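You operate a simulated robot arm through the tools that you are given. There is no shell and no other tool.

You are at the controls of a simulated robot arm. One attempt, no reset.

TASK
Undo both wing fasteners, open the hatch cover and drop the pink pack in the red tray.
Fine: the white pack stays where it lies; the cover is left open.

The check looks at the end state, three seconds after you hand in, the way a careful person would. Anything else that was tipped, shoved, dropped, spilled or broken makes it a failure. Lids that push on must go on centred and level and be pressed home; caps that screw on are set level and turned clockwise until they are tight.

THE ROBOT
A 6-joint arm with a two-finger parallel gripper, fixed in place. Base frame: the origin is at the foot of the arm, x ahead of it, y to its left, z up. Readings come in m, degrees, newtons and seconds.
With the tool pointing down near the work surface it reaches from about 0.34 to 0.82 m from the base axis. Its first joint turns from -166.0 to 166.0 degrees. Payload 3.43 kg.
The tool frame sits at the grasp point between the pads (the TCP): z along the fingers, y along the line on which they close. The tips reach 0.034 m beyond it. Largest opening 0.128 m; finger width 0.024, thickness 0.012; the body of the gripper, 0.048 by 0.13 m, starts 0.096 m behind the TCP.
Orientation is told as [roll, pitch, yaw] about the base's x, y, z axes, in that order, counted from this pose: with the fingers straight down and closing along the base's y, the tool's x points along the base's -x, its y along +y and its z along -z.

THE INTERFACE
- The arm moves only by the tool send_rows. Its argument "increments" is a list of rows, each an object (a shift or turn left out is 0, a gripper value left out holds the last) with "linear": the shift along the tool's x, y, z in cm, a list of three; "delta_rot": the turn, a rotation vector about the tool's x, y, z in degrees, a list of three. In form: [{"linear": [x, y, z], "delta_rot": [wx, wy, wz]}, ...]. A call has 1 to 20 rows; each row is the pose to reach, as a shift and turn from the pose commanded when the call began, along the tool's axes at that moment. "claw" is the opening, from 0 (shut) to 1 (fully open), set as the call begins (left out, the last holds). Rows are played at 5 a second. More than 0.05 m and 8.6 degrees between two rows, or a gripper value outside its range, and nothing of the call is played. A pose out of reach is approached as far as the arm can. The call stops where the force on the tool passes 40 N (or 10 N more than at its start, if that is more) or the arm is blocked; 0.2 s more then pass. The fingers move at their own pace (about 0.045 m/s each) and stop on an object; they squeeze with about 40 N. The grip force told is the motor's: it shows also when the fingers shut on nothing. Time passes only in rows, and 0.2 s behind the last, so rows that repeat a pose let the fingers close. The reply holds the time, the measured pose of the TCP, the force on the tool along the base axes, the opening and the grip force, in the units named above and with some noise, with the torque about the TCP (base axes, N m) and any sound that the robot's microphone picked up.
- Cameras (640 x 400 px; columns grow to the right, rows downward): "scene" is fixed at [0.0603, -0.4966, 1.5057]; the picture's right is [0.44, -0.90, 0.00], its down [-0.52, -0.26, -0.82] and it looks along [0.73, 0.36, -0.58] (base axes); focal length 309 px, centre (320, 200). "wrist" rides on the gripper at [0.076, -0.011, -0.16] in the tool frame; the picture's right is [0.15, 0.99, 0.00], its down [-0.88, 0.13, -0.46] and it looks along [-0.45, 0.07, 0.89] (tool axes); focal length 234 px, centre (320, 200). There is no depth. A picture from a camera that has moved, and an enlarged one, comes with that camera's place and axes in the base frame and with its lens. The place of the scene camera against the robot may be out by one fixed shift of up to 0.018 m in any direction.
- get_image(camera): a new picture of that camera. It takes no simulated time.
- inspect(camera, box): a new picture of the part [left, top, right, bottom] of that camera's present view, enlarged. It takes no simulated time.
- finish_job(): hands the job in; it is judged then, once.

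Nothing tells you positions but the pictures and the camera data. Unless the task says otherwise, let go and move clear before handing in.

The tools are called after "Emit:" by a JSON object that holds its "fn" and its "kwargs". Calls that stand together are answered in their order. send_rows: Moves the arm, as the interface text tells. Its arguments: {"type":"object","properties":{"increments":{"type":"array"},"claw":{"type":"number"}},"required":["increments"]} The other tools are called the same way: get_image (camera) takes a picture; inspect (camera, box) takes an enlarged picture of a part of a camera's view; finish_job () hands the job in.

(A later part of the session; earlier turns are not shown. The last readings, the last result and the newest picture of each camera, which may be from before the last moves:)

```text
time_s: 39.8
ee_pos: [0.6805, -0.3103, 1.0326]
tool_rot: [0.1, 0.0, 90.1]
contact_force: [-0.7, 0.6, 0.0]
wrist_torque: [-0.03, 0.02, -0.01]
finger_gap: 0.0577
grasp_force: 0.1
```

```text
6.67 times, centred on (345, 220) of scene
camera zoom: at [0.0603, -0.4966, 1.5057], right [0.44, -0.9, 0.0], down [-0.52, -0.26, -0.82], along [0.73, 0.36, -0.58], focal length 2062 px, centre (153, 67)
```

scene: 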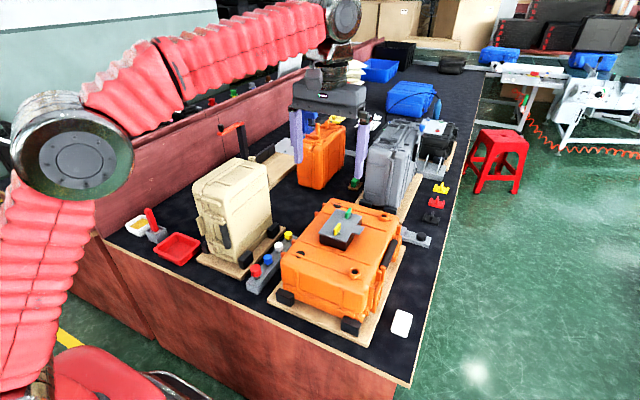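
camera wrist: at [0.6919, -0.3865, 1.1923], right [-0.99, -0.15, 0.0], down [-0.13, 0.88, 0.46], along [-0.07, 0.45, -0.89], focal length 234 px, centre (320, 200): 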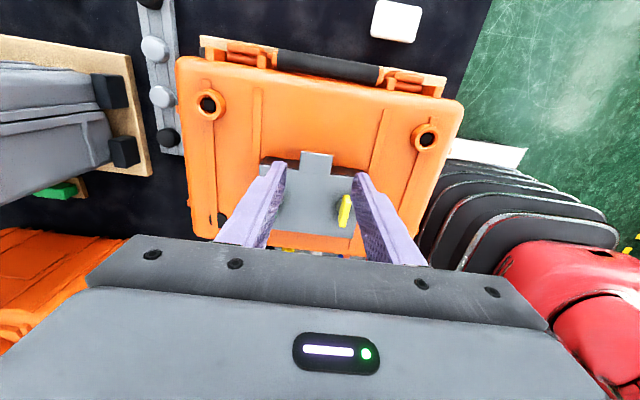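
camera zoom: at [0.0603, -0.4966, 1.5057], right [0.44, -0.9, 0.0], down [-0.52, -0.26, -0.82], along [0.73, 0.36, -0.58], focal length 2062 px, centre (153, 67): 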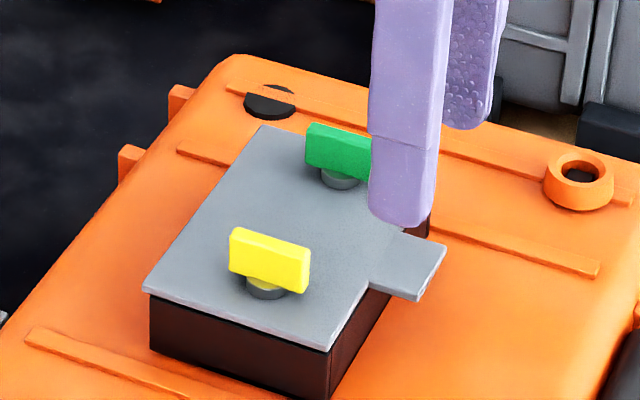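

Tab centre is ~4 mm toward +x and ~2.5 mm toward +y from where I want the jaws. I'll correct, lower to just above the plate and re-check.

Emit:
{"fn": "send_rows", "kwargs": {"increments": [{"linear": [-0.25, -0.4, 1]}, {"linear": [-0.25, -0.4, 2]}, {"linear": [-0.25, -0.4, 3]}, {"linear": [-0.25, -0.4, 4]}, {"linear": [-0.25, -0.4, 4.8]}, {"linear": [-0.25, -0.4, 4.8]}], "claw": 0.45}}

Emit:
{"fn": "inspect", "kwargs": {"camera": "wrist", "box": [240, 110, 400, 230]}}

Emit:
{"fn": "inspect", "kwargs": {"camera": "scene", "box": [310, 190, 380, 250]}}

```text
time_s: 41.2
ee_pos: [0.6865, -0.3059, 0.9846]
tool_rot: [0.1, -0.1, 90.1]
contact_force: [-0.2, -0.3, -0.7]
wrist_torque: [0.02, 0.01, 0.01]
finger_gap: 0.0573
grasp_force: 0.0
```

```text
3.33 times, centred on (320, 170) of wrist
camera zoom: at [0.6964, -0.3831, 1.1433], right [-0.99, -0.15, 0.0], down [-0.13, 0.88, 0.46], along [-0.07, 0.45, -0.89], focal length 781 px, centre (320, 300)
```

zoom: 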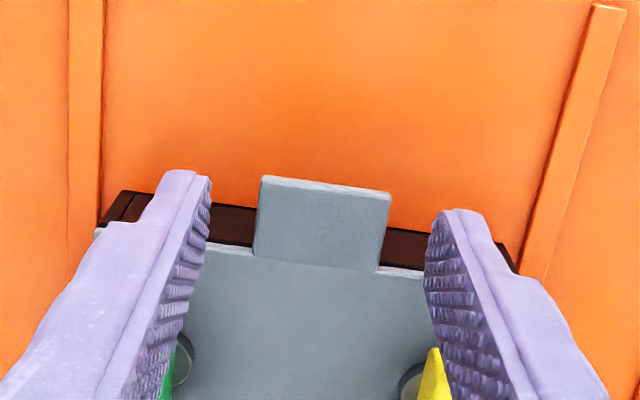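

```text
6.67 times, centred on (345, 220) of scene
camera zoom: at [0.0603, -0.4966, 1.5057], right [0.44, -0.9, 0.0], down [-0.52, -0.26, -0.82], along [0.73, 0.36, -0.58], focal length 2062 px, centre (153, 67)
```

zoom: 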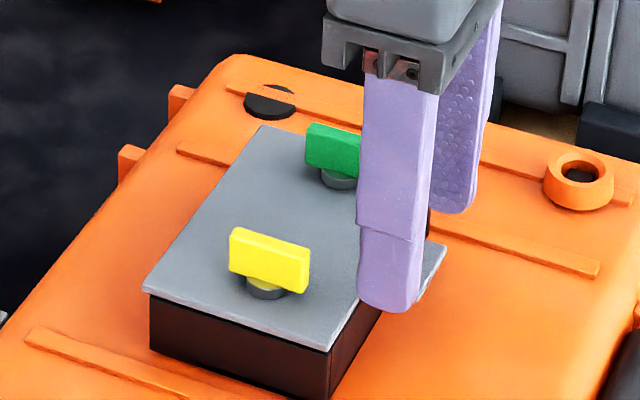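

Nearly centred; a final 2 mm outward shift gives clearance from the cover edge. Then lower 1.4 cm so the tips straddle the tab.

Emit:
{"fn": "send_rows", "kwargs": {"increments": [{"linear": [0.2, 0.08, 0]}, {"linear": [0.2, 0.08, 0.5]}, {"linear": [0.2, 0.08, 1.0]}, {"linear": [0.2, 0.08, 1.4]}, {"linear": [0.2, 0.08, 1.4]}], "claw": 0.45}}

Emit:
{"fn": "inspect", "kwargs": {"camera": "wrist", "box": [240, 110, 400, 230]}}

Emit:
{"fn": "inspect", "kwargs": {"camera": "scene", "box": [310, 190, 380, 250]}}

```text
time_s: 42.4
ee_pos: [0.6856, -0.309, 0.9705]
tool_rot: [0.1, 0.0, 90.1]
contact_force: [-0.3, -0.3, -1.3]
wrist_torque: [0.02, 0.03, 0.01]
finger_gap: 0.0576
grasp_force: 0.2
```

```text
3.33 times, centred on (320, 170) of wrist
camera zoom: at [0.6961, -0.3854, 1.1299], right [-0.99, -0.15, 0.0], down [-0.13, 0.88, 0.46], along [-0.07, 0.45, -0.89], focal length 781 px, centre (320, 300)
```

zoom: 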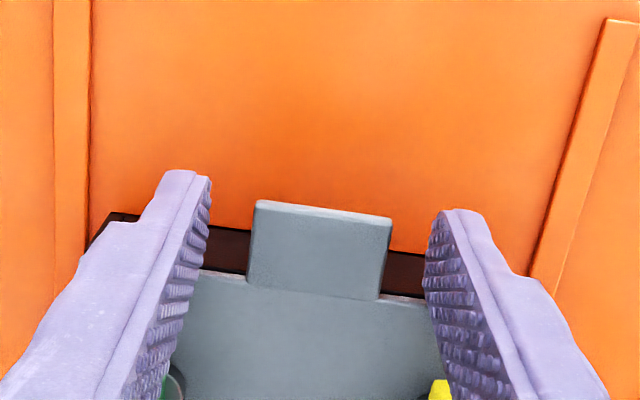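

```text
6.67 times, centred on (345, 220) of scene
camera zoom: at [0.0603, -0.4966, 1.5057], right [0.44, -0.9, 0.0], down [-0.52, -0.26, -0.82], along [0.73, 0.36, -0.58], focal length 2062 px, centre (153, 67)
```

zoom: 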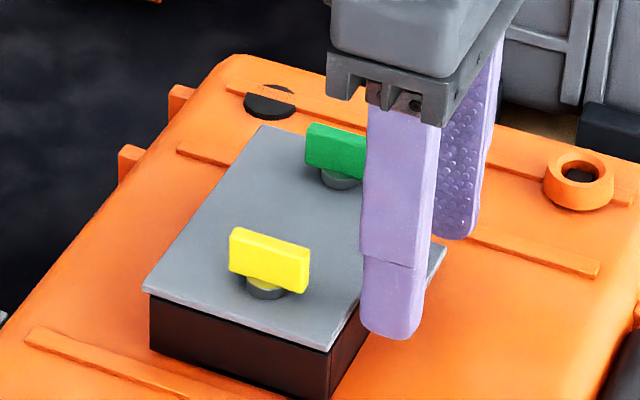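

Centred on the tab with no contact. Closing on its side edges.

Emit:
{"fn": "send_rows", "kwargs": {"increments": [{"linear": [0, 0, 0]}, {"linear": [0, 0, 0]}, {"linear": [0, 0, 0]}, {"linear": [0, 0, 0]}], "claw": 0}}

Emit:
{"fn": "inspect", "kwargs": {"camera": "wrist", "box": [240, 110, 400, 230]}}

Emit:
{"fn": "inspect", "kwargs": {"camera": "scene", "box": [310, 190, 380, 250]}}

```text
time_s: 43.4
ee_pos: [0.685, -0.3075, 0.97]
tool_rot: [0.1, 0.0, 90.1]
contact_force: [-2.8, 0.6, 0.0]
wrist_torque: [-0.05, 0.18, -0.06]
finger_gap: 0.0358
grasp_force: 44.3
```

```text
3.33 times, centred on (320, 170) of wrist
camera zoom: at [0.6959, -0.3854, 1.1299], right [-0.99, -0.15, 0.0], down [-0.13, 0.88, 0.46], along [-0.07, 0.45, -0.89], focal length 781 px, centre (320, 300)
```

zoom: 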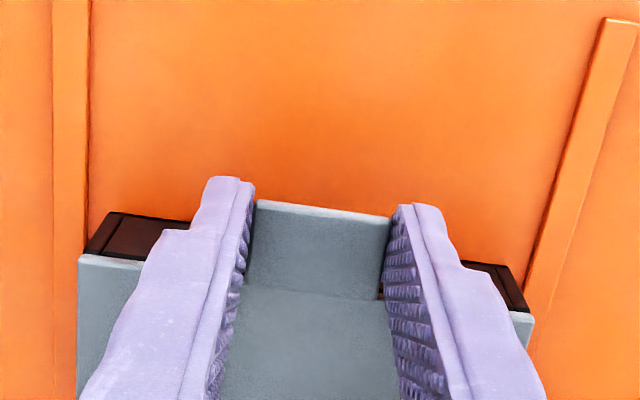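

```text
6.67 times, centred on (345, 220) of scene
camera zoom: at [0.0603, -0.4966, 1.5057], right [0.44, -0.9, 0.0], down [-0.52, -0.26, -0.82], along [0.73, 0.36, -0.58], focal length 2062 px, centre (153, 67)
```

zoom: 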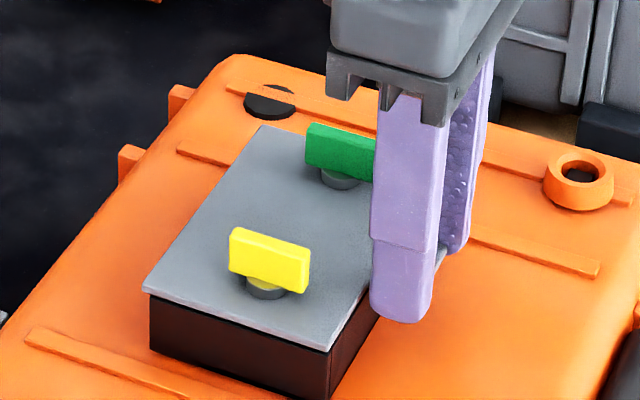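

The tab is held (gap 36 mm = tab width). I'll lift a first 8° along the arc about a hinge at y ≈ −0.21, checking forces to verify the hinge side.

Emit:
{"fn": "send_rows", "kwargs": {"increments": [{"linear": [-0.11, 0, -0.34], "delta_rot": [0, 2, 0]}, {"linear": [-0.22, 0, -0.67], "delta_rot": [0, 4, 0]}, {"linear": [-0.35, 0, -1.0], "delta_rot": [0, 6, 0]}, {"linear": [-0.49, 0, -1.33], "delta_rot": [0, 8, 0]}, {"linear": [-0.49, 0, -1.33], "delta_rot": [0, 8, 0]}], "claw": 0}}

Emit:
{"fn": "inspect", "kwargs": {"camera": "scene", "box": [310, 190, 380, 250]}}

Emit:
{"fn": "inspect", "kwargs": {"camera": "wrist", "box": [240, 110, 400, 230]}}

```text
time_s: 44.6
ee_pos: [0.6846, -0.3036, 0.9829]
tool_rot: [-0.1, 8.1, 90.1]
contact_force: [-12.4, 4.6, 10.0]
wrist_torque: [1.11, 0.36, -0.32]
finger_gap: 0.0356
grasp_force: 45.0
```

```text
6.67 times, centred on (345, 220) of scene
camera zoom: at [0.0603, -0.4966, 1.5057], right [0.44, -0.9, 0.0], down [-0.52, -0.26, -0.82], along [0.73, 0.36, -0.58], focal length 2062 px, centre (153, 67)
```

zoom: 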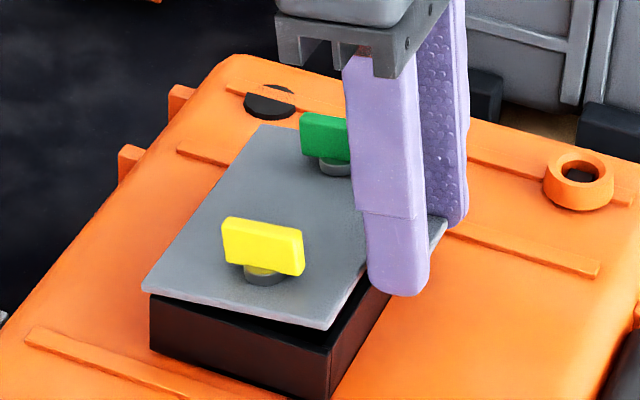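

```text
3.33 times, centred on (320, 170) of wrist
camera zoom: at [0.6957, -0.3575, 1.1523], right [-0.99, -0.15, 0.02], down [-0.13, 0.94, 0.33], along [-0.07, 0.32, -0.94], focal length 781 px, centre (320, 300)
```

zoom: 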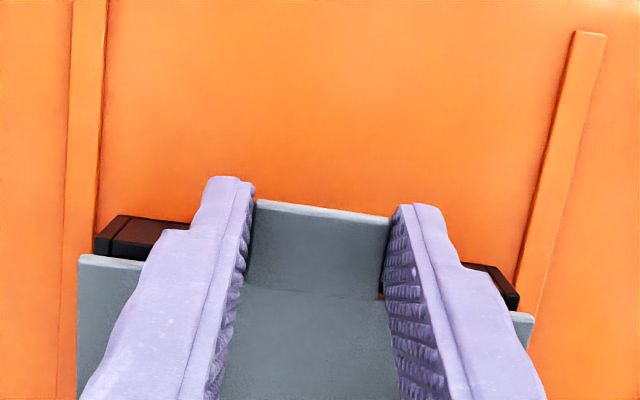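

The cover is lifting and hinges on the +y side as expected. Continuing along the arc, letting the tool tilt a bit less than the cover.

Emit:
{"fn": "send_rows", "kwargs": {"increments": [{"linear": [-0.07, 0.05, -0.34], "delta_rot": [0, 1.2, 0]}, {"linear": [-0.15, 0.05, -0.68], "delta_rot": [0, 2.5, 0]}, {"linear": [-0.26, 0.05, -1.0], "delta_rot": [0, 4, 0]}, {"linear": [-0.37, 0.05, -1.34], "delta_rot": [0, 5.5, 0]}, {"linear": [-0.51, 0.05, -1.66], "delta_rot": [0, 7.2, 0]}, {"linear": [-0.66, 0.05, -1.99], "delta_rot": [0, 9, 0]}, {"linear": [-0.82, 0.05, -2.3], "delta_rot": [0, 10.7, 0]}, {"linear": [-0.99, 0.05, -2.62], "delta_rot": [0, 12.5, 0]}, {"linear": [-0.99, 0.05, -2.62], "delta_rot": [0, 12.5, 0]}], "claw": 0}}

Emit:
{"fn": "inspect", "kwargs": {"camera": "scene", "box": [310, 190, 380, 250]}}

Emit:
{"fn": "inspect", "kwargs": {"camera": "wrist", "box": [240, 110, 400, 230]}}

```text
time_s: 46.6
ee_pos: [0.685, -0.2907, 1.0074]
tool_rot: [-0.1, 20.4, 90.2]
contact_force: [-1.4, -4.1, -3.0]
wrist_torque: [-0.44, 0.31, 0.02]
finger_gap: 0.0357
grasp_force: 45.3
```

```text
6.67 times, centred on (345, 220) of scene
camera zoom: at [0.0603, -0.4966, 1.5057], right [0.44, -0.9, 0.0], down [-0.52, -0.26, -0.82], along [0.73, 0.36, -0.58], focal length 2062 px, centre (153, 67)
```

zoom: 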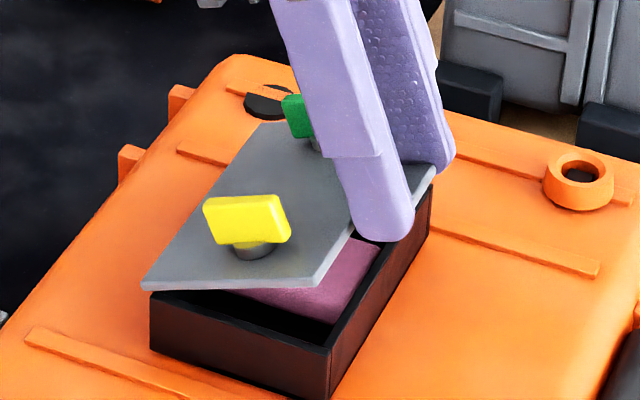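

```text
3.33 times, centred on (320, 170) of wrist
camera zoom: at [0.6955, -0.3064, 1.1839], right [-0.99, -0.14, 0.05], down [-0.13, 0.98, 0.12], along [-0.07, 0.11, -0.99], focal length 781 px, centre (320, 300)
```

zoom: 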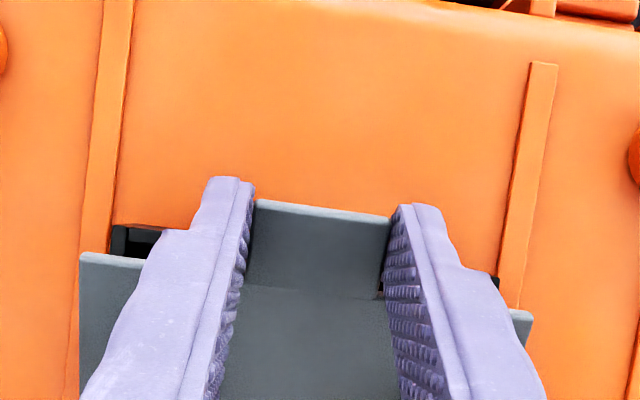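

The cover opens smoothly and I can see the pink pack inside. Continuing the arc to ~48°.

Emit:
{"fn": "send_rows", "kwargs": {"increments": [{"linear": [-0.16, 0, -0.5], "delta_rot": [0, 2.2, 0]}, {"linear": [-0.34, 0, -1.0], "delta_rot": [0, 4.5, 0]}, {"linear": [-0.55, 0, -1.49], "delta_rot": [0, 6.7, 0]}, {"linear": [-0.78, 0, -1.98], "delta_rot": [0, 9, 0]}, {"linear": [-1.04, 0, -2.44], "delta_rot": [0, 11.2, 0]}, {"linear": [-1.33, 0, -2.9], "delta_rot": [0, 13.5, 0]}, {"linear": [-1.63, 0, -3.34], "delta_rot": [0, 15.5, 0]}, {"linear": [-1.94, 0, -3.78], "delta_rot": [0, 17.5, 0]}, {"linear": [-1.94, 0, -3.78], "delta_rot": [0, 17.5, 0]}], "claw": 0}}

Emit:
{"fn": "inspect", "kwargs": {"camera": "scene", "box": [310, 180, 380, 250]}}

Emit:
{"fn": "get_image", "kwargs": {"camera": "wrist"}}

Emit:
{"fn": "get_image", "kwargs": {"camera": "scene"}}

```text
time_s: 48.6
ee_pos: [0.6848, -0.2589, 1.0353]
tool_rot: [-0.2, 38.2, 90.0]
contact_force: [25.9, -20.2, 2.9]
wrist_torque: [-1.68, -0.61, 0.23]
finger_gap: 0.0357
grasp_force: 45.1
```

```text
5.71 times, centred on (345, 215) of scene
camera zoom: at [0.0603, -0.4966, 1.5057], right [0.44, -0.9, 0.0], down [-0.52, -0.26, -0.82], along [0.73, 0.36, -0.58], focal length 1768 px, centre (177, 114)
```

zoom: 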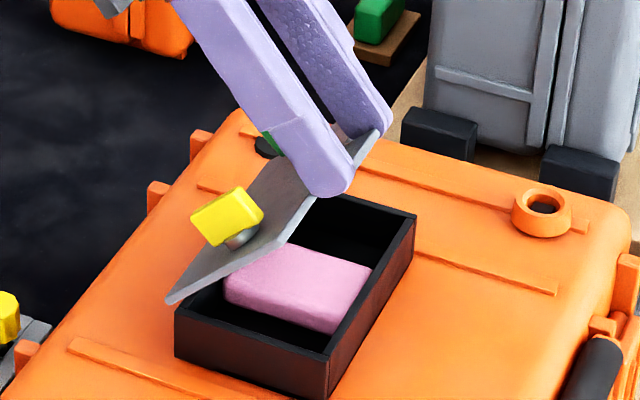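

```text
taken
camera wrist: at [0.6951, -0.2215, 1.2082], right [-0.99, -0.12, 0.09], down [-0.13, 0.97, -0.18], along [-0.06, -0.19, -0.98], focal length 234 px, centre (320, 200)
```

wrist: 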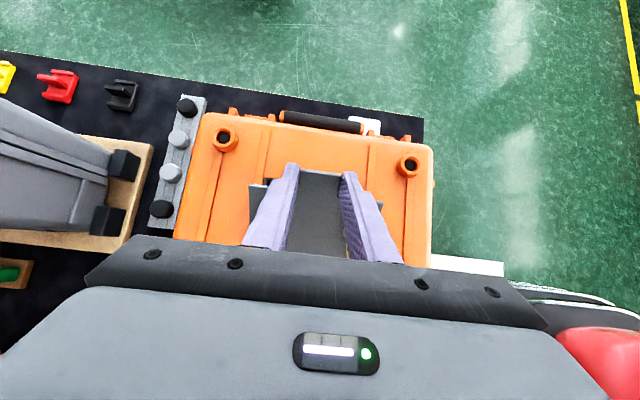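

```text
taken
```

scene: 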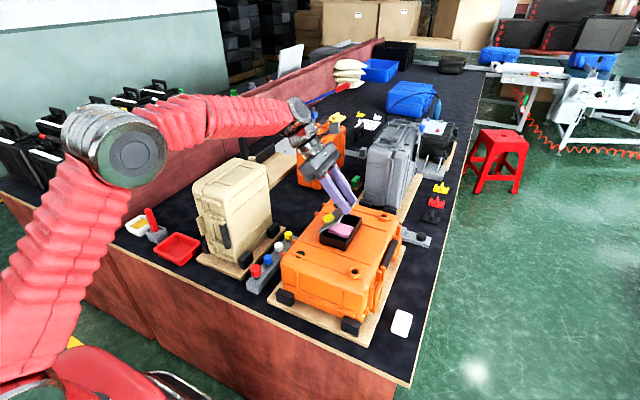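

Side forces grew (pads resist pivoting on the tab). I'll let the tool tilt catch up with the cover angle around the grip point and shift 1 mm in +x to relax it.

Emit:
{"fn": "send_rows", "kwargs": {"increments": [{"linear": [-0.1, -0.05, 0.03], "delta_rot": [0, 2.5, 0]}, {"linear": [-0.21, -0.1, 0.05], "delta_rot": [0, 5, 0]}, {"linear": [-0.31, -0.1, 0.08], "delta_rot": [0, 7.5, 0]}, {"linear": [-0.41, -0.1, 0.11], "delta_rot": [0, 10, 0]}, {"linear": [-0.41, -0.1, 0.11], "delta_rot": [0, 10, 0]}], "claw": 0}}

Emit:
{"fn": "inspect", "kwargs": {"camera": "scene", "box": [310, 180, 380, 250]}}

```text
time_s: 49.8
ee_pos: [0.6856, -0.2558, 1.0308]
tool_rot: [0.1, 47.9, 90.3]
contact_force: [3.1, 15.7, 2.8]
wrist_torque: [1.52, -0.17, 0.15]
finger_gap: 0.0356
grasp_force: 45.0
```

```text
5.71 times, centred on (345, 215) of scene
camera zoom: at [0.0603, -0.4966, 1.5057], right [0.44, -0.9, 0.0], down [-0.52, -0.26, -0.82], along [0.73, 0.36, -0.58], focal length 1768 px, centre (177, 114)
```

zoom: 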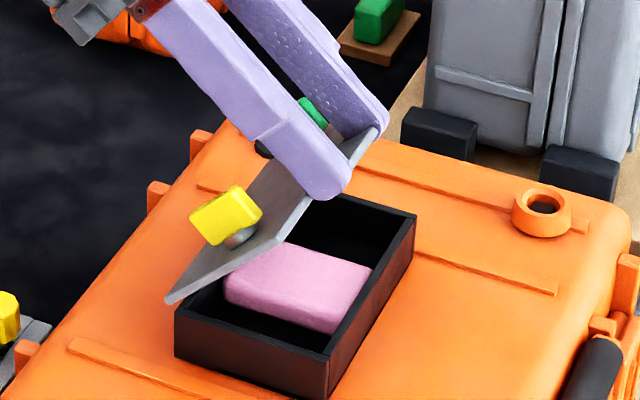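

Emit:
{"fn": "send_rows", "kwargs": {"increments": [{"linear": [-0.09, 0, -0.53], "delta_rot": [0, 1, 0]}, {"linear": [-0.19, 0, -1.06], "delta_rot": [0, 2, 0]}, {"linear": [-0.34, 0, -1.56], "delta_rot": [0, 3.5, 0]}, {"linear": [-0.5, 0, -2.06], "delta_rot": [0, 5, 0]}, {"linear": [-0.5, 0, -2.06], "delta_rot": [0, 5, 0]}], "claw": 0}}

Emit:
{"fn": "inspect", "kwargs": {"camera": "scene", "box": [300, 170, 380, 250]}}

```text
time_s: 51.0
ee_pos: [0.6852, -0.2384, 1.0429]
tool_rot: [0.2, 53.1, 90.1]
contact_force: [1.5, -6.2, -14.6]
wrist_torque: [-1.03, 0.08, -0.01]
finger_gap: 0.0355
grasp_force: 44.6
```

```text
5.00 times, centred on (340, 210) of scene
camera zoom: at [0.0603, -0.4966, 1.5057], right [0.44, -0.9, 0.0], down [-0.52, -0.26, -0.82], along [0.73, 0.36, -0.58], focal length 1547 px, centre (220, 150)
```

zoom: 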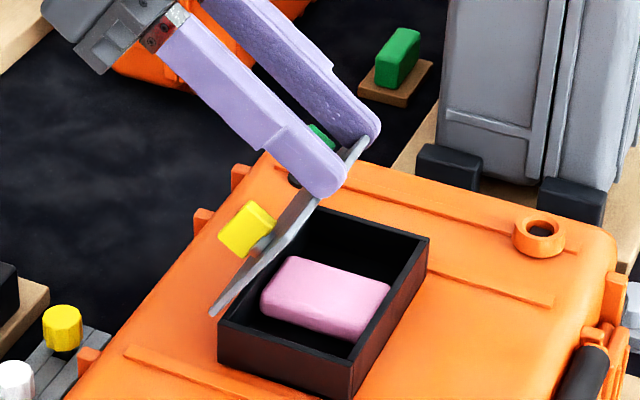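

Emit:
{"fn": "send_rows", "kwargs": {"increments": [{"linear": [-0.16, 0, -0.5], "delta_rot": [0, 1.5, 0]}, {"linear": [-0.33, 0, -1.0], "delta_rot": [0, 3, 0]}, {"linear": [-0.54, 0, -1.49], "delta_rot": [0, 4.5, 0]}, {"linear": [-0.76, 0, -1.97], "delta_rot": [0, 6, 0]}, {"linear": [-1.0, 0, -2.44], "delta_rot": [0, 7, 0]}, {"linear": [-1.24, 0, -2.9], "delta_rot": [0, 8, 0]}, {"linear": [-1.24, 0, -2.9], "delta_rot": [0, 8, 0]}], "claw": 0}}

Emit:
{"fn": "inspect", "kwargs": {"camera": "scene", "box": [300, 170, 380, 250]}}

Emit:
{"fn": "get_image", "kwargs": {"camera": "scene"}}

```text
time_s: 52.6
ee_pos: [0.6856, -0.2073, 1.0511]
tool_rot: [-0.3, 61.0, 89.7]
contact_force: [-8.1, -15.1, 6.7]
wrist_torque: [-1.63, 0.27, -0.39]
finger_gap: 0.0355
grasp_force: 44.7
```

```text
5.00 times, centred on (340, 210) of scene
camera zoom: at [0.0603, -0.4966, 1.5057], right [0.44, -0.9, 0.0], down [-0.52, -0.26, -0.82], along [0.73, 0.36, -0.58], focal length 1547 px, centre (220, 150)
```

zoom: 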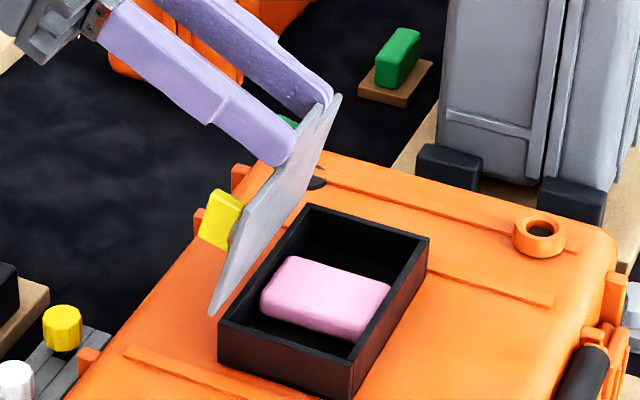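

```text
taken
```

scene: 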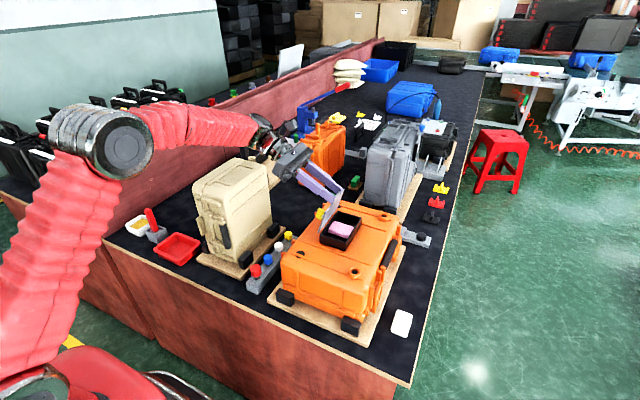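

Cover is at ~78°. I'll keep the tool tilt at ~61° (to stay clear of the cream case) and carry the tab on past vertical.

Emit:
{"fn": "send_rows", "kwargs": {"increments": [{"linear": [-0.17, 0.05, -0.48]}, {"linear": [-0.35, 0.05, -0.96]}, {"linear": [-0.57, 0.05, -1.42]}, {"linear": [-0.8, 0.05, -1.88]}, {"linear": [-0.8, 0.05, -1.88]}], "claw": 0}}

Emit:
{"fn": "inspect", "kwargs": {"camera": "scene", "box": [300, 170, 380, 250]}}

```text
time_s: 53.8
ee_pos: [0.6847, -0.1873, 1.0538]
tool_rot: [-0.2, 61.0, 89.9]
contact_force: [1.7, -12.3, 8.7]
wrist_torque: [-1.57, -0.12, 0.14]
finger_gap: 0.0357
grasp_force: 45.5
```

```text
5.00 times, centred on (340, 210) of scene
camera zoom: at [0.0603, -0.4966, 1.5057], right [0.44, -0.9, 0.0], down [-0.52, -0.26, -0.82], along [0.73, 0.36, -0.58], focal length 1547 px, centre (220, 150)
```

zoom: 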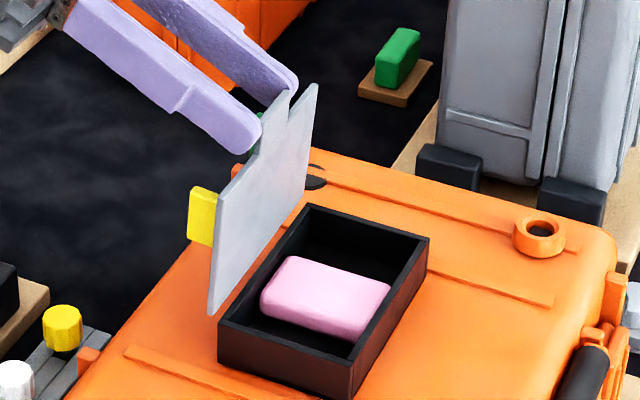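

Emit:
{"fn": "send_rows", "kwargs": {"increments": [{"linear": [-0.27, 0, -0.43]}, {"linear": [-0.54, 0, -0.87]}, {"linear": [-0.85, 0, -1.27]}, {"linear": [-1.17, 0, -1.67]}, {"linear": [-1.17, 0, -1.67]}], "claw": 0}}

Emit:
{"fn": "inspect", "kwargs": {"camera": "scene", "box": [300, 170, 380, 250]}}

Emit:
{"fn": "get_image", "kwargs": {"camera": "scene"}}

```text
time_s: 55.0
ee_pos: [0.6852, -0.1675, 1.0505]
tool_rot: [-0.2, 61.1, 89.8]
contact_force: [4.2, -9.4, 14.1]
wrist_torque: [-1.68, -0.11, 0.13]
finger_gap: 0.0357
grasp_force: 45.2
```

```text
5.00 times, centred on (340, 210) of scene
camera zoom: at [0.0603, -0.4966, 1.5057], right [0.44, -0.9, 0.0], down [-0.52, -0.26, -0.82], along [0.73, 0.36, -0.58], focal length 1547 px, centre (220, 150)
```

zoom: 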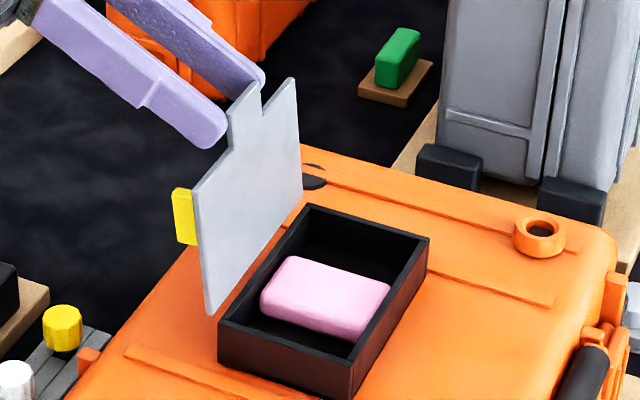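

```text
taken
```

scene: 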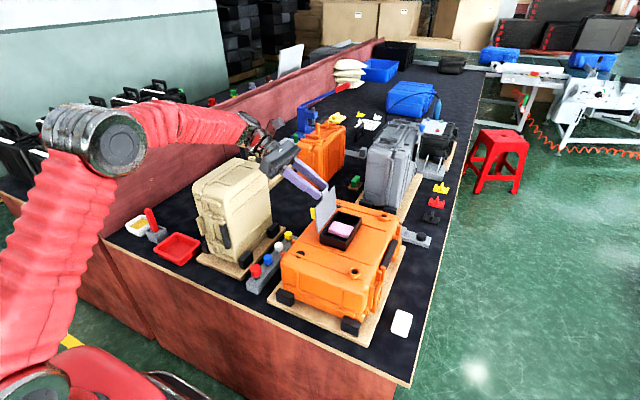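

Past vertical (~102°) with no stop yet. I'll ease it a little further, watching for the hinge stop.

Emit:
{"fn": "send_rows", "kwargs": {"increments": [{"linear": [-0.18, 0, -0.18]}, {"linear": [-0.36, 0, -0.37]}, {"linear": [-0.54, 0, -0.55]}, {"linear": [-0.71, 0, -0.74]}, {"linear": [-0.71, 0, -0.74]}], "claw": 0}}

Emit:
{"fn": "inspect", "kwargs": {"camera": "scene", "box": [300, 170, 380, 250]}}

```text
time_s: 56.2
ee_pos: [0.685, -0.1571, 1.0475]
tool_rot: [-0.2, 61.1, 90.0]
contact_force: [7.4, -7.5, 17.8]
wrist_torque: [-1.74, -0.11, 0.27]
finger_gap: 0.0355
grasp_force: 45.0
```

```text
5.00 times, centred on (340, 210) of scene
camera zoom: at [0.0603, -0.4966, 1.5057], right [0.44, -0.9, 0.0], down [-0.52, -0.26, -0.82], along [0.73, 0.36, -0.58], focal length 1547 px, centre (220, 150)
```

zoom: 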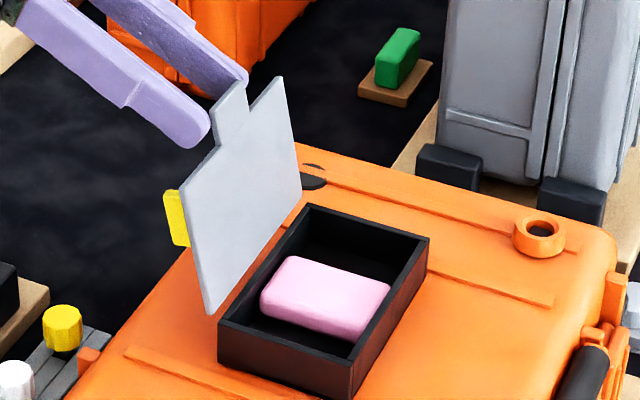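

Emit:
{"fn": "send_rows", "kwargs": {"increments": [{"linear": [-0.39, 0, -0.33]}, {"linear": [-0.78, 0, -0.66]}, {"linear": [-1.2, 0, -0.95]}, {"linear": [-1.63, 0, -1.23]}, {"linear": [-1.63, 0, -1.23]}], "claw": 0}}

Emit:
{"fn": "inspect", "kwargs": {"camera": "scene", "box": [300, 170, 380, 250]}}

Emit:
{"fn": "get_image", "kwargs": {"camera": "scene"}}

```text
time_s: 57.4
ee_pos: [0.6854, -0.1393, 1.0403]
tool_rot: [-0.3, 61.2, 89.8]
contact_force: [10.1, -25.3, 18.2]
wrist_torque: [-1.59, 0.03, 0.27]
finger_gap: 0.0352
grasp_force: 45.1
```

```text
5.00 times, centred on (340, 210) of scene
camera zoom: at [0.0603, -0.4966, 1.5057], right [0.44, -0.9, 0.0], down [-0.52, -0.26, -0.82], along [0.73, 0.36, -0.58], focal length 1547 px, centre (220, 150)
```

zoom: 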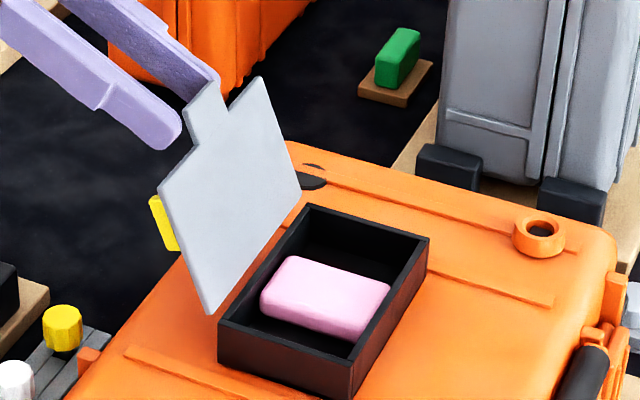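

```text
taken
```

scene: 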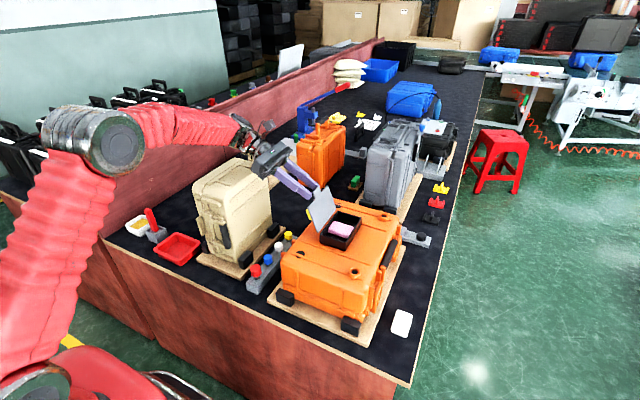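

Fy jumped to −25 N: the hinge stop is reached at about 118–120°. I'll back off ~1 mm, release, and see whether the cover stays.

Emit:
{"fn": "send_rows", "kwargs": {"increments": [{"linear": [0.05, -0.05, 0.09]}, {"linear": [0.05, -0.05, 0.09]}], "claw": 0}}

Emit:
{"fn": "send_rows", "kwargs": {"increments": [{"linear": [0, 0, 0]}, {"linear": [0, 0, 0]}, {"linear": [0, 0, 0]}], "claw": 0.4}}

Emit:
{"fn": "inspect", "kwargs": {"camera": "scene", "box": [300, 170, 380, 250]}}

```text
time_s: 58.0
ee_pos: [0.685, -0.1387, 1.0408]
tool_rot: [-0.3, 61.2, 89.9]
contact_force: [3.0, -17.9, 24.1]
wrist_torque: [-1.2, 0.03, 0.07]
finger_gap: 0.0355
grasp_force: 45.0
```

```text
time_s: 58.8
ee_pos: [0.6853, -0.1384, 1.039]
tool_rot: [0.0, 61.0, 90.1]
contact_force: [-0.3, -0.5, 0.2]
wrist_torque: [-0.01, 0.0, 0.03]
finger_gap: 0.0511
grasp_force: 0.0
```

```text
5.00 times, centred on (340, 210) of scene
camera zoom: at [0.0603, -0.4966, 1.5057], right [0.44, -0.9, 0.0], down [-0.52, -0.26, -0.82], along [0.73, 0.36, -0.58], focal length 1547 px, centre (220, 150)
```

zoom: 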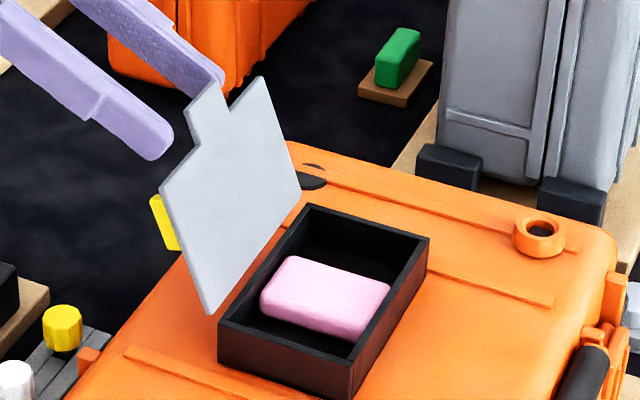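

The cover rests open at ~120° by itself. I'll rise straight up clear of it, then swing the tool back to vertical over the box to view the pack.

Emit:
{"fn": "send_rows", "kwargs": {"increments": [{"linear": [1.75, 0, -0.97]}, {"linear": [3.5, 0, -1.94]}, {"linear": [5.25, 0, -2.91]}, {"linear": [7.0, 0, -3.88]}, {"linear": [7.0, 0, -3.88]}], "claw": 0.5}}

Emit:
{"fn": "send_rows", "kwargs": {"increments": [{"linear": [0.65, 0.28, 1.17], "delta_rot": [0, -7, 0]}, {"linear": [1.3, 0.56, 2.34], "delta_rot": [0, -14, 0]}, {"linear": [1.95, 0.84, 3.5], "delta_rot": [0, -21, 0]}, {"linear": [2.6, 1.12, 4.67], "delta_rot": [0, -28, 0]}, {"linear": [3.25, 1.4, 5.84], "delta_rot": [0, -35, 0]}, {"linear": [3.9, 1.68, 7.0], "delta_rot": [0, -42, 0]}, {"linear": [4.55, 1.96, 8.2], "delta_rot": [0, -49, 0]}, {"linear": [5.2, 2.24, 9.35], "delta_rot": [0, -56, 0]}, {"linear": [5.82, 2.5, 10.5], "delta_rot": [0, -61, 0]}, {"linear": [5.82, 2.5, 10.5], "delta_rot": [0, -61, 0]}], "claw": 0.5}}

Emit:
{"fn": "get_image", "kwargs": {"camera": "wrist"}}

Emit:
{"fn": "get_image", "kwargs": {"camera": "scene"}}

```text
time_s: 60.0
ee_pos: [0.6852, -0.1375, 1.1197]
tool_rot: [-0.2, 61.1, 90.0]
contact_force: [0.1, -0.3, 0.1]
wrist_torque: [-0.01, 0.02, -0.03]
finger_gap: 0.0641
grasp_force: 0.1
```

```text
time_s: 62.2
ee_pos: [0.6606, -0.2594, 1.1183]
tool_rot: [-0.1, -0.2, 90.1]
contact_force: [0.3, 0.4, 0.2]
wrist_torque: [0.01, -0.01, 0.03]
finger_gap: 0.0639
grasp_force: 0.1
```

```text
taken
camera wrist: at [0.6709, -0.336, 1.2781], right [-0.99, -0.15, 0.0], down [-0.13, 0.88, 0.46], along [-0.07, 0.45, -0.89], focal length 234 px, centre (320, 200)
```

wrist: 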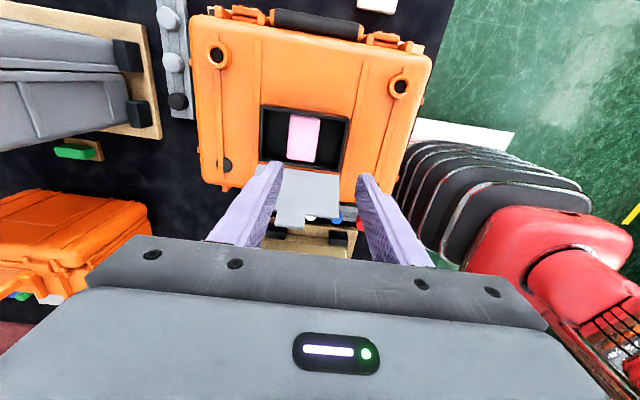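

```text
taken
```

scene: 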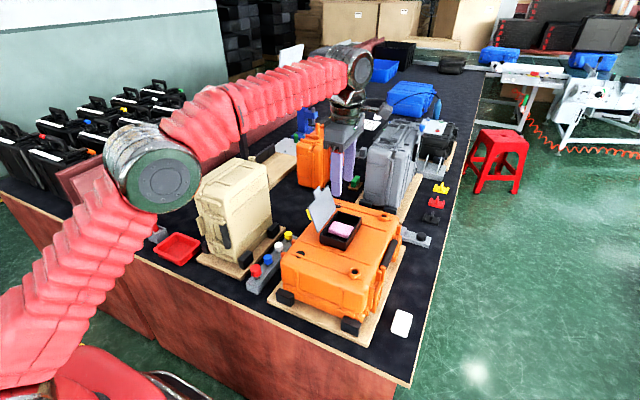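

Emit:
{"fn": "inspect", "kwargs": {"camera": "wrist", "box": [240, 80, 370, 200]}}

Emit:
{"fn": "inspect", "kwargs": {"camera": "scene", "box": [310, 190, 380, 250]}}

Emit:
{"fn": "inspect", "kwargs": {"camera": "scene", "box": [370, 290, 430, 350]}}

```text
3.33 times, centred on (305, 140) of wrist
camera zoom: at [0.6709, -0.336, 1.2781], right [-0.99, -0.15, 0.0], down [-0.13, 0.88, 0.46], along [-0.07, 0.45, -0.89], focal length 781 px, centre (370, 400)
```

zoom: 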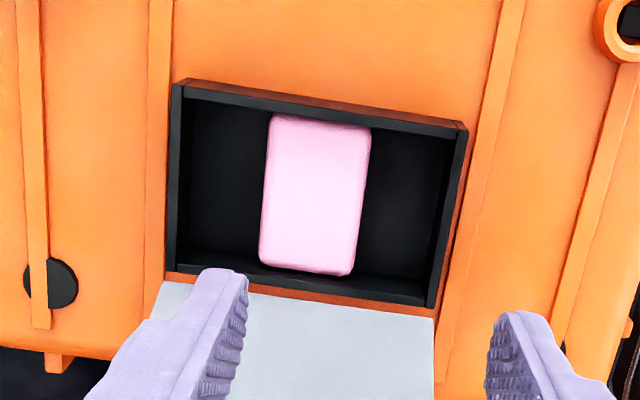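

```text
6.67 times, centred on (345, 220) of scene
camera zoom: at [0.0603, -0.4966, 1.5057], right [0.44, -0.9, 0.0], down [-0.52, -0.26, -0.82], along [0.73, 0.36, -0.58], focal length 2062 px, centre (153, 67)
```

zoom: 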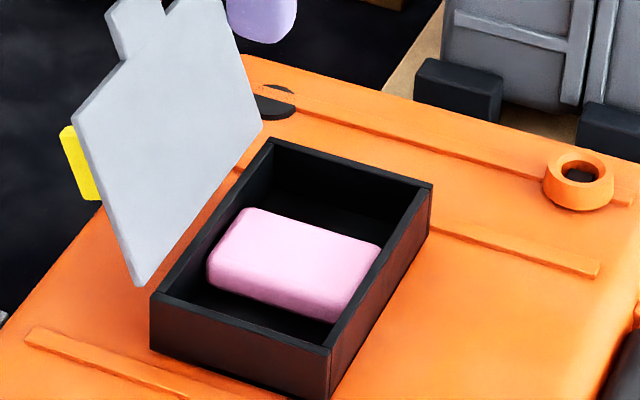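

```text
6.67 times, centred on (400, 320) of scene
camera zoom: at [0.0603, -0.4966, 1.5057], right [0.44, -0.9, 0.0], down [-0.52, -0.26, -0.82], along [0.73, 0.36, -0.58], focal length 2062 px, centre (-213, -600)
```

zoom: 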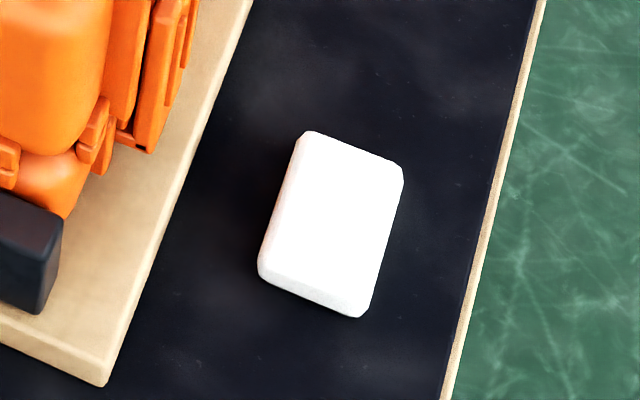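

The pink pack sits mid-box at about (0.6835, −0.257), 4.1 cm along x and 6.5 cm along y; the white pack is the one on the bench and will stay untouched. I'll hover over the pink pack with jaws along x at ~0.065 m opening and re-check.

Emit:
{"fn": "send_rows", "kwargs": {"increments": [{"linear": [-0.1, -1.2, 2]}, {"linear": [-0.15, -2.35, 4.5]}, {"linear": [-0.15, -2.35, 7]}, {"linear": [-0.15, -2.35, 9.5]}, {"linear": [-0.15, -2.35, 11.5]}, {"linear": [-0.15, -2.35, 11.5]}], "claw": 0.5}}

Emit:
{"fn": "inspect", "kwargs": {"camera": "wrist", "box": [240, 100, 400, 220]}}

Emit:
{"fn": "inspect", "kwargs": {"camera": "scene", "box": [310, 180, 380, 250]}}

```text
time_s: 63.6
ee_pos: [0.6837, -0.2596, 1.0016]
tool_rot: [0.0, 0.0, 90.1]
contact_force: [-0.2, 0.2, -0.2]
wrist_torque: [0.01, 0.0, -0.03]
finger_gap: 0.0641
grasp_force: 0.0
```

```text
3.33 times, centred on (320, 160) of wrist
camera zoom: at [0.6949, -0.3362, 1.161], right [-0.99, -0.15, 0.0], down [-0.13, 0.88, 0.46], along [-0.07, 0.45, -0.89], focal length 781 px, centre (320, 333)
```

zoom: 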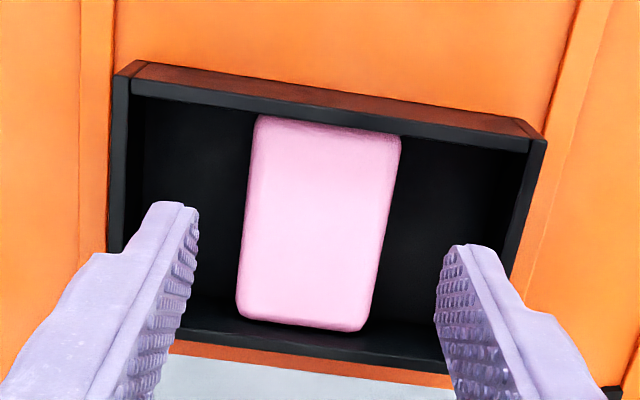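

```text
5.71 times, centred on (345, 215) of scene
camera zoom: at [0.0603, -0.4966, 1.5057], right [0.44, -0.9, 0.0], down [-0.52, -0.26, -0.82], along [0.73, 0.36, -0.58], focal length 1768 px, centre (177, 114)
```

zoom: 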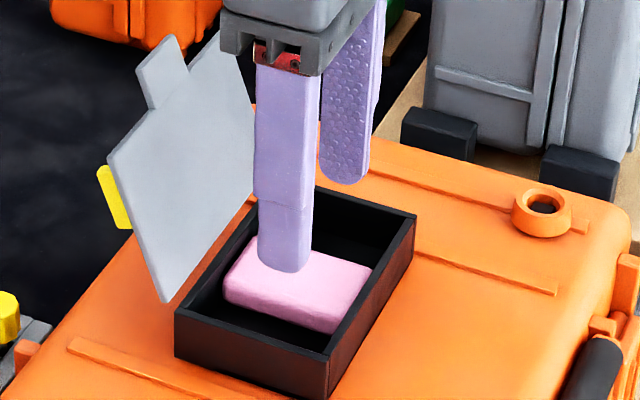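

Well centred over the pink pack. Descending between its sides and the box walls, watching for contact.

Emit:
{"fn": "send_rows", "kwargs": {"increments": [{"linear": [0, 0, 1]}, {"linear": [0, 0, 2]}, {"linear": [0, 0, 3]}, {"linear": [0, 0, 3.6]}, {"linear": [0, 0, 4.0]}, {"linear": [0, 0, 4.0]}], "claw": 0.5}}

Emit:
{"fn": "inspect", "kwargs": {"camera": "wrist", "box": [240, 100, 400, 220]}}

Emit:
{"fn": "inspect", "kwargs": {"camera": "scene", "box": [310, 180, 380, 250]}}

```text
time_s: 65.0
ee_pos: [0.6855, -0.2602, 0.9656]
tool_rot: [0.0, 0.0, 90.1]
contact_force: [0.0, -0.6, -0.1]
wrist_torque: [0.01, -0.02, -0.04]
finger_gap: 0.0641
grasp_force: 0.1
```

```text
3.33 times, centred on (320, 160) of wrist
camera zoom: at [0.6956, -0.3365, 1.1245], right [-0.99, -0.15, 0.0], down [-0.13, 0.88, 0.46], along [-0.07, 0.45, -0.89], focal length 781 px, centre (320, 333)
```

zoom: 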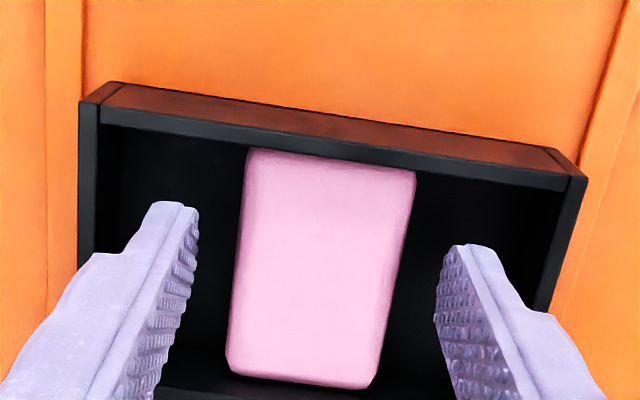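

```text
5.71 times, centred on (345, 215) of scene
camera zoom: at [0.0603, -0.4966, 1.5057], right [0.44, -0.9, 0.0], down [-0.52, -0.26, -0.82], along [0.73, 0.36, -0.58], focal length 1768 px, centre (177, 114)
```

zoom: 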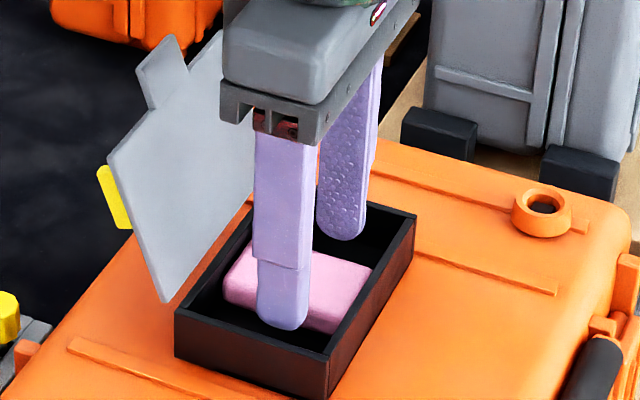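

Emit:
{"fn": "send_rows", "kwargs": {"increments": [{"linear": [0, 0, 0.25]}, {"linear": [0, 0, 0.5]}, {"linear": [0, 0, 0.5]}], "claw": 0.5}}

Emit:
{"fn": "send_rows", "kwargs": {"increments": [{"linear": [0, 0, 0]}, {"linear": [0, 0, 0]}, {"linear": [0, 0, 0]}, {"linear": [0, 0, 0]}], "claw": 0.1}}

Emit:
{"fn": "inspect", "kwargs": {"camera": "wrist", "box": [240, 100, 400, 220]}}

Emit:
{"fn": "inspect", "kwargs": {"camera": "scene", "box": [310, 180, 380, 250]}}

```text
time_s: 65.8
ee_pos: [0.6849, -0.2582, 0.9594]
tool_rot: [0.0, 0.0, 90.1]
contact_force: [-0.4, 0.6, 0.0]
wrist_torque: [0.0, -0.01, 0.03]
finger_gap: 0.0642
grasp_force: 0.1
```

```text
time_s: 66.8
ee_pos: [0.686, -0.2585, 0.9596]
tool_rot: [0.0, 0.0, 90.1]
contact_force: [-0.2, 0.1, 0.7]
wrist_torque: [0.0, -0.03, -0.02]
finger_gap: 0.044
grasp_force: 39.3
```

```text
3.33 times, centred on (320, 160) of wrist
camera zoom: at [0.6964, -0.335, 1.1197], right [-0.99, -0.15, 0.0], down [-0.13, 0.88, 0.46], along [-0.07, 0.45, -0.89], focal length 781 px, centre (320, 333)
```

zoom: 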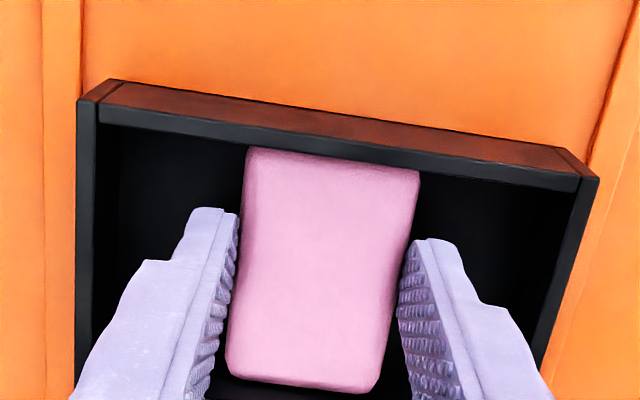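

```text
5.71 times, centred on (345, 215) of scene
camera zoom: at [0.0603, -0.4966, 1.5057], right [0.44, -0.9, 0.0], down [-0.52, -0.26, -0.82], along [0.73, 0.36, -0.58], focal length 1768 px, centre (177, 114)
```

zoom: 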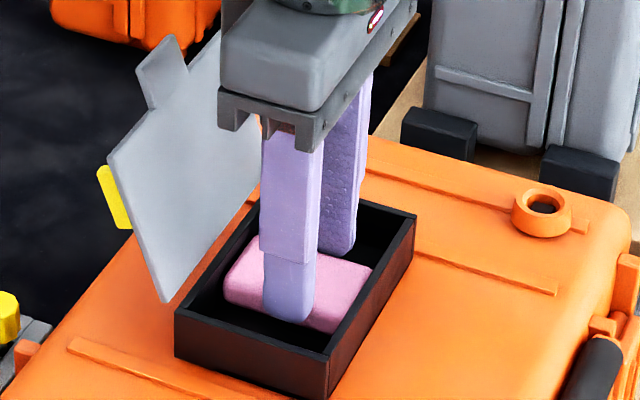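

The pink pack is gripped (44 mm, 39 N). I'll lift slowly straight up out of the box.

Emit:
{"fn": "send_rows", "kwargs": {"increments": [{"linear": [0, 0, -0.5]}, {"linear": [0, 0, -1.2]}, {"linear": [0, 0, -2]}, {"linear": [0, 0, -3.5]}, {"linear": [0, 0, -5]}, {"linear": [0, 0, -5]}], "claw": 0.1}}

Emit:
{"fn": "inspect", "kwargs": {"camera": "scene", "box": [310, 180, 380, 250]}}

Emit:
{"fn": "inspect", "kwargs": {"camera": "wrist", "box": [240, 100, 400, 220]}}

```text
time_s: 68.2
ee_pos: [0.6839, -0.2584, 1.009]
tool_rot: [0.0, -0.1, 90.2]
contact_force: [0.1, -0.7, -0.2]
wrist_torque: [0.0, 0.02, 0.01]
finger_gap: 0.0434
grasp_force: 39.6
```

```text
5.71 times, centred on (345, 215) of scene
camera zoom: at [0.0603, -0.4966, 1.5057], right [0.44, -0.9, 0.0], down [-0.52, -0.26, -0.82], along [0.73, 0.36, -0.58], focal length 1768 px, centre (177, 114)
```

zoom: 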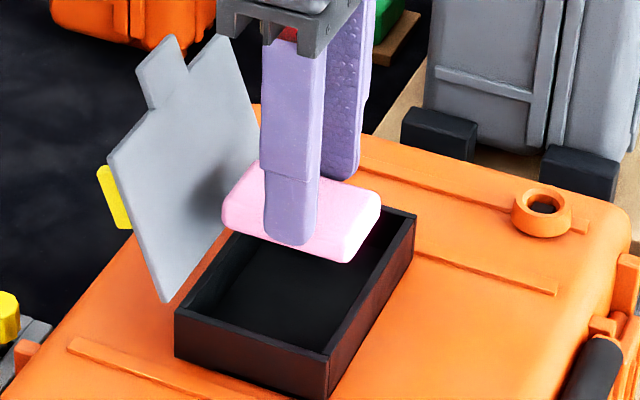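

```text
3.33 times, centred on (320, 160) of wrist
camera zoom: at [0.6951, -0.3345, 1.1692], right [-0.99, -0.15, 0.0], down [-0.13, 0.88, 0.46], along [-0.07, 0.45, -0.89], focal length 781 px, centre (320, 333)
```

zoom: 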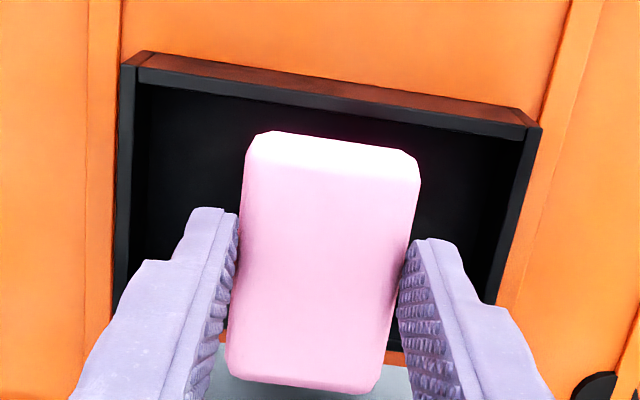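

Holding well. Moving up and back toward the base, above everything.

Emit:
{"fn": "send_rows", "kwargs": {"increments": [{"linear": [0, 0, -2]}, {"linear": [0, 0, -4]}, {"linear": [0, 1, -6]}, {"linear": [0, 3, -8]}, {"linear": [0, 5.5, -10]}, {"linear": [0, 8.5, -12]}, {"linear": [0, 11, -15]}, {"linear": [0, 13.5, -18]}, {"linear": [0, 16, -20]}, {"linear": [0, 16, -20]}], "claw": 0.1}}

Emit:
{"fn": "get_image", "kwargs": {"camera": "scene"}}

```text
time_s: 70.4
ee_pos: [0.5238, -0.2602, 1.2079]
tool_rot: [0.1, 0.0, 90.2]
contact_force: [-0.2, 0.2, -0.3]
wrist_torque: [0.04, -0.01, 0.0]
finger_gap: 0.0437
grasp_force: 40.4
```

```text
taken
```

scene: 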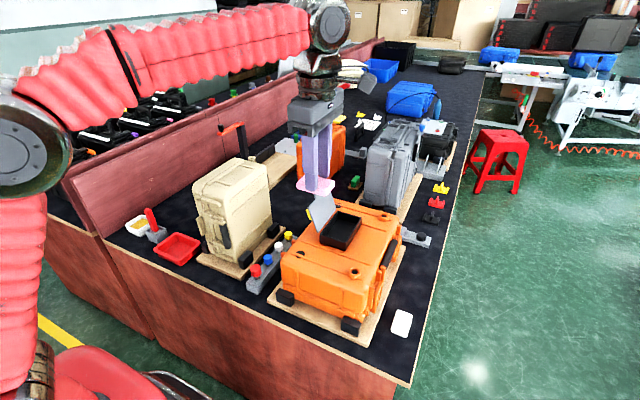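

Now sweeping across at z ≈ 1.21 toward the tray, stopping short to localise it with the wrist camera.

Emit:
{"fn": "send_rows", "kwargs": {"increments": [{"linear": [-3, 0, 0]}, {"linear": [-7, 0, 0]}, {"linear": [-11, 0, 0]}, {"linear": [-15, 0, 0]}, {"linear": [-19, 0, 0]}, {"linear": [-23, 0, 0]}, {"linear": [-27, 0, 0]}, {"linear": [-31, 0, 0]}, {"linear": [-35, 0, 0]}, {"linear": [-39, 0, 0]}, {"linear": [-41, 0, 0]}, {"linear": [-41, 0, 0]}], "claw": 0.1}}

Emit:
{"fn": "get_image", "kwargs": {"camera": "wrist"}}

Emit:
{"fn": "get_image", "kwargs": {"camera": "scene"}}

```text
time_s: 73.0
ee_pos: [0.5218, 0.1512, 1.2084]
tool_rot: [0.0, -0.1, 90.1]
contact_force: [-1.3, 0.0, 0.6]
wrist_torque: [-0.02, -0.01, 0.0]
finger_gap: 0.0435
grasp_force: 39.8
```

```text
taken
camera wrist: at [0.5326, 0.0747, 1.368], right [-0.99, -0.15, 0.0], down [-0.13, 0.88, 0.46], along [-0.07, 0.45, -0.89], focal length 234 px, centre (320, 200)
```

wrist: 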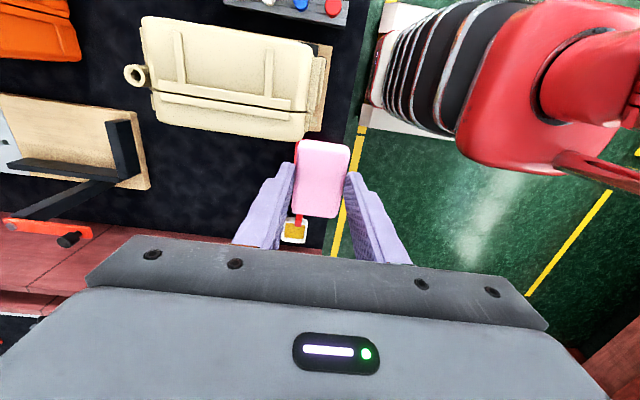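

```text
taken
```

scene: 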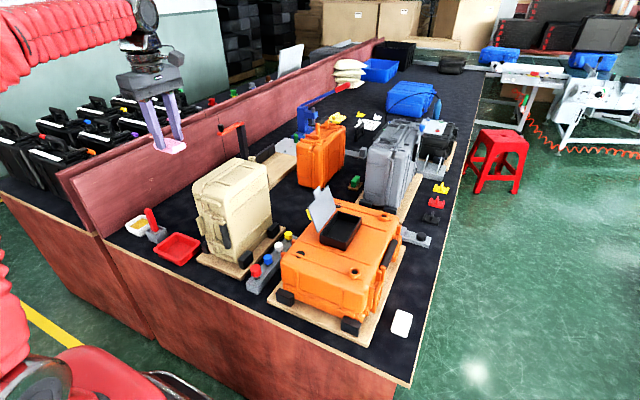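

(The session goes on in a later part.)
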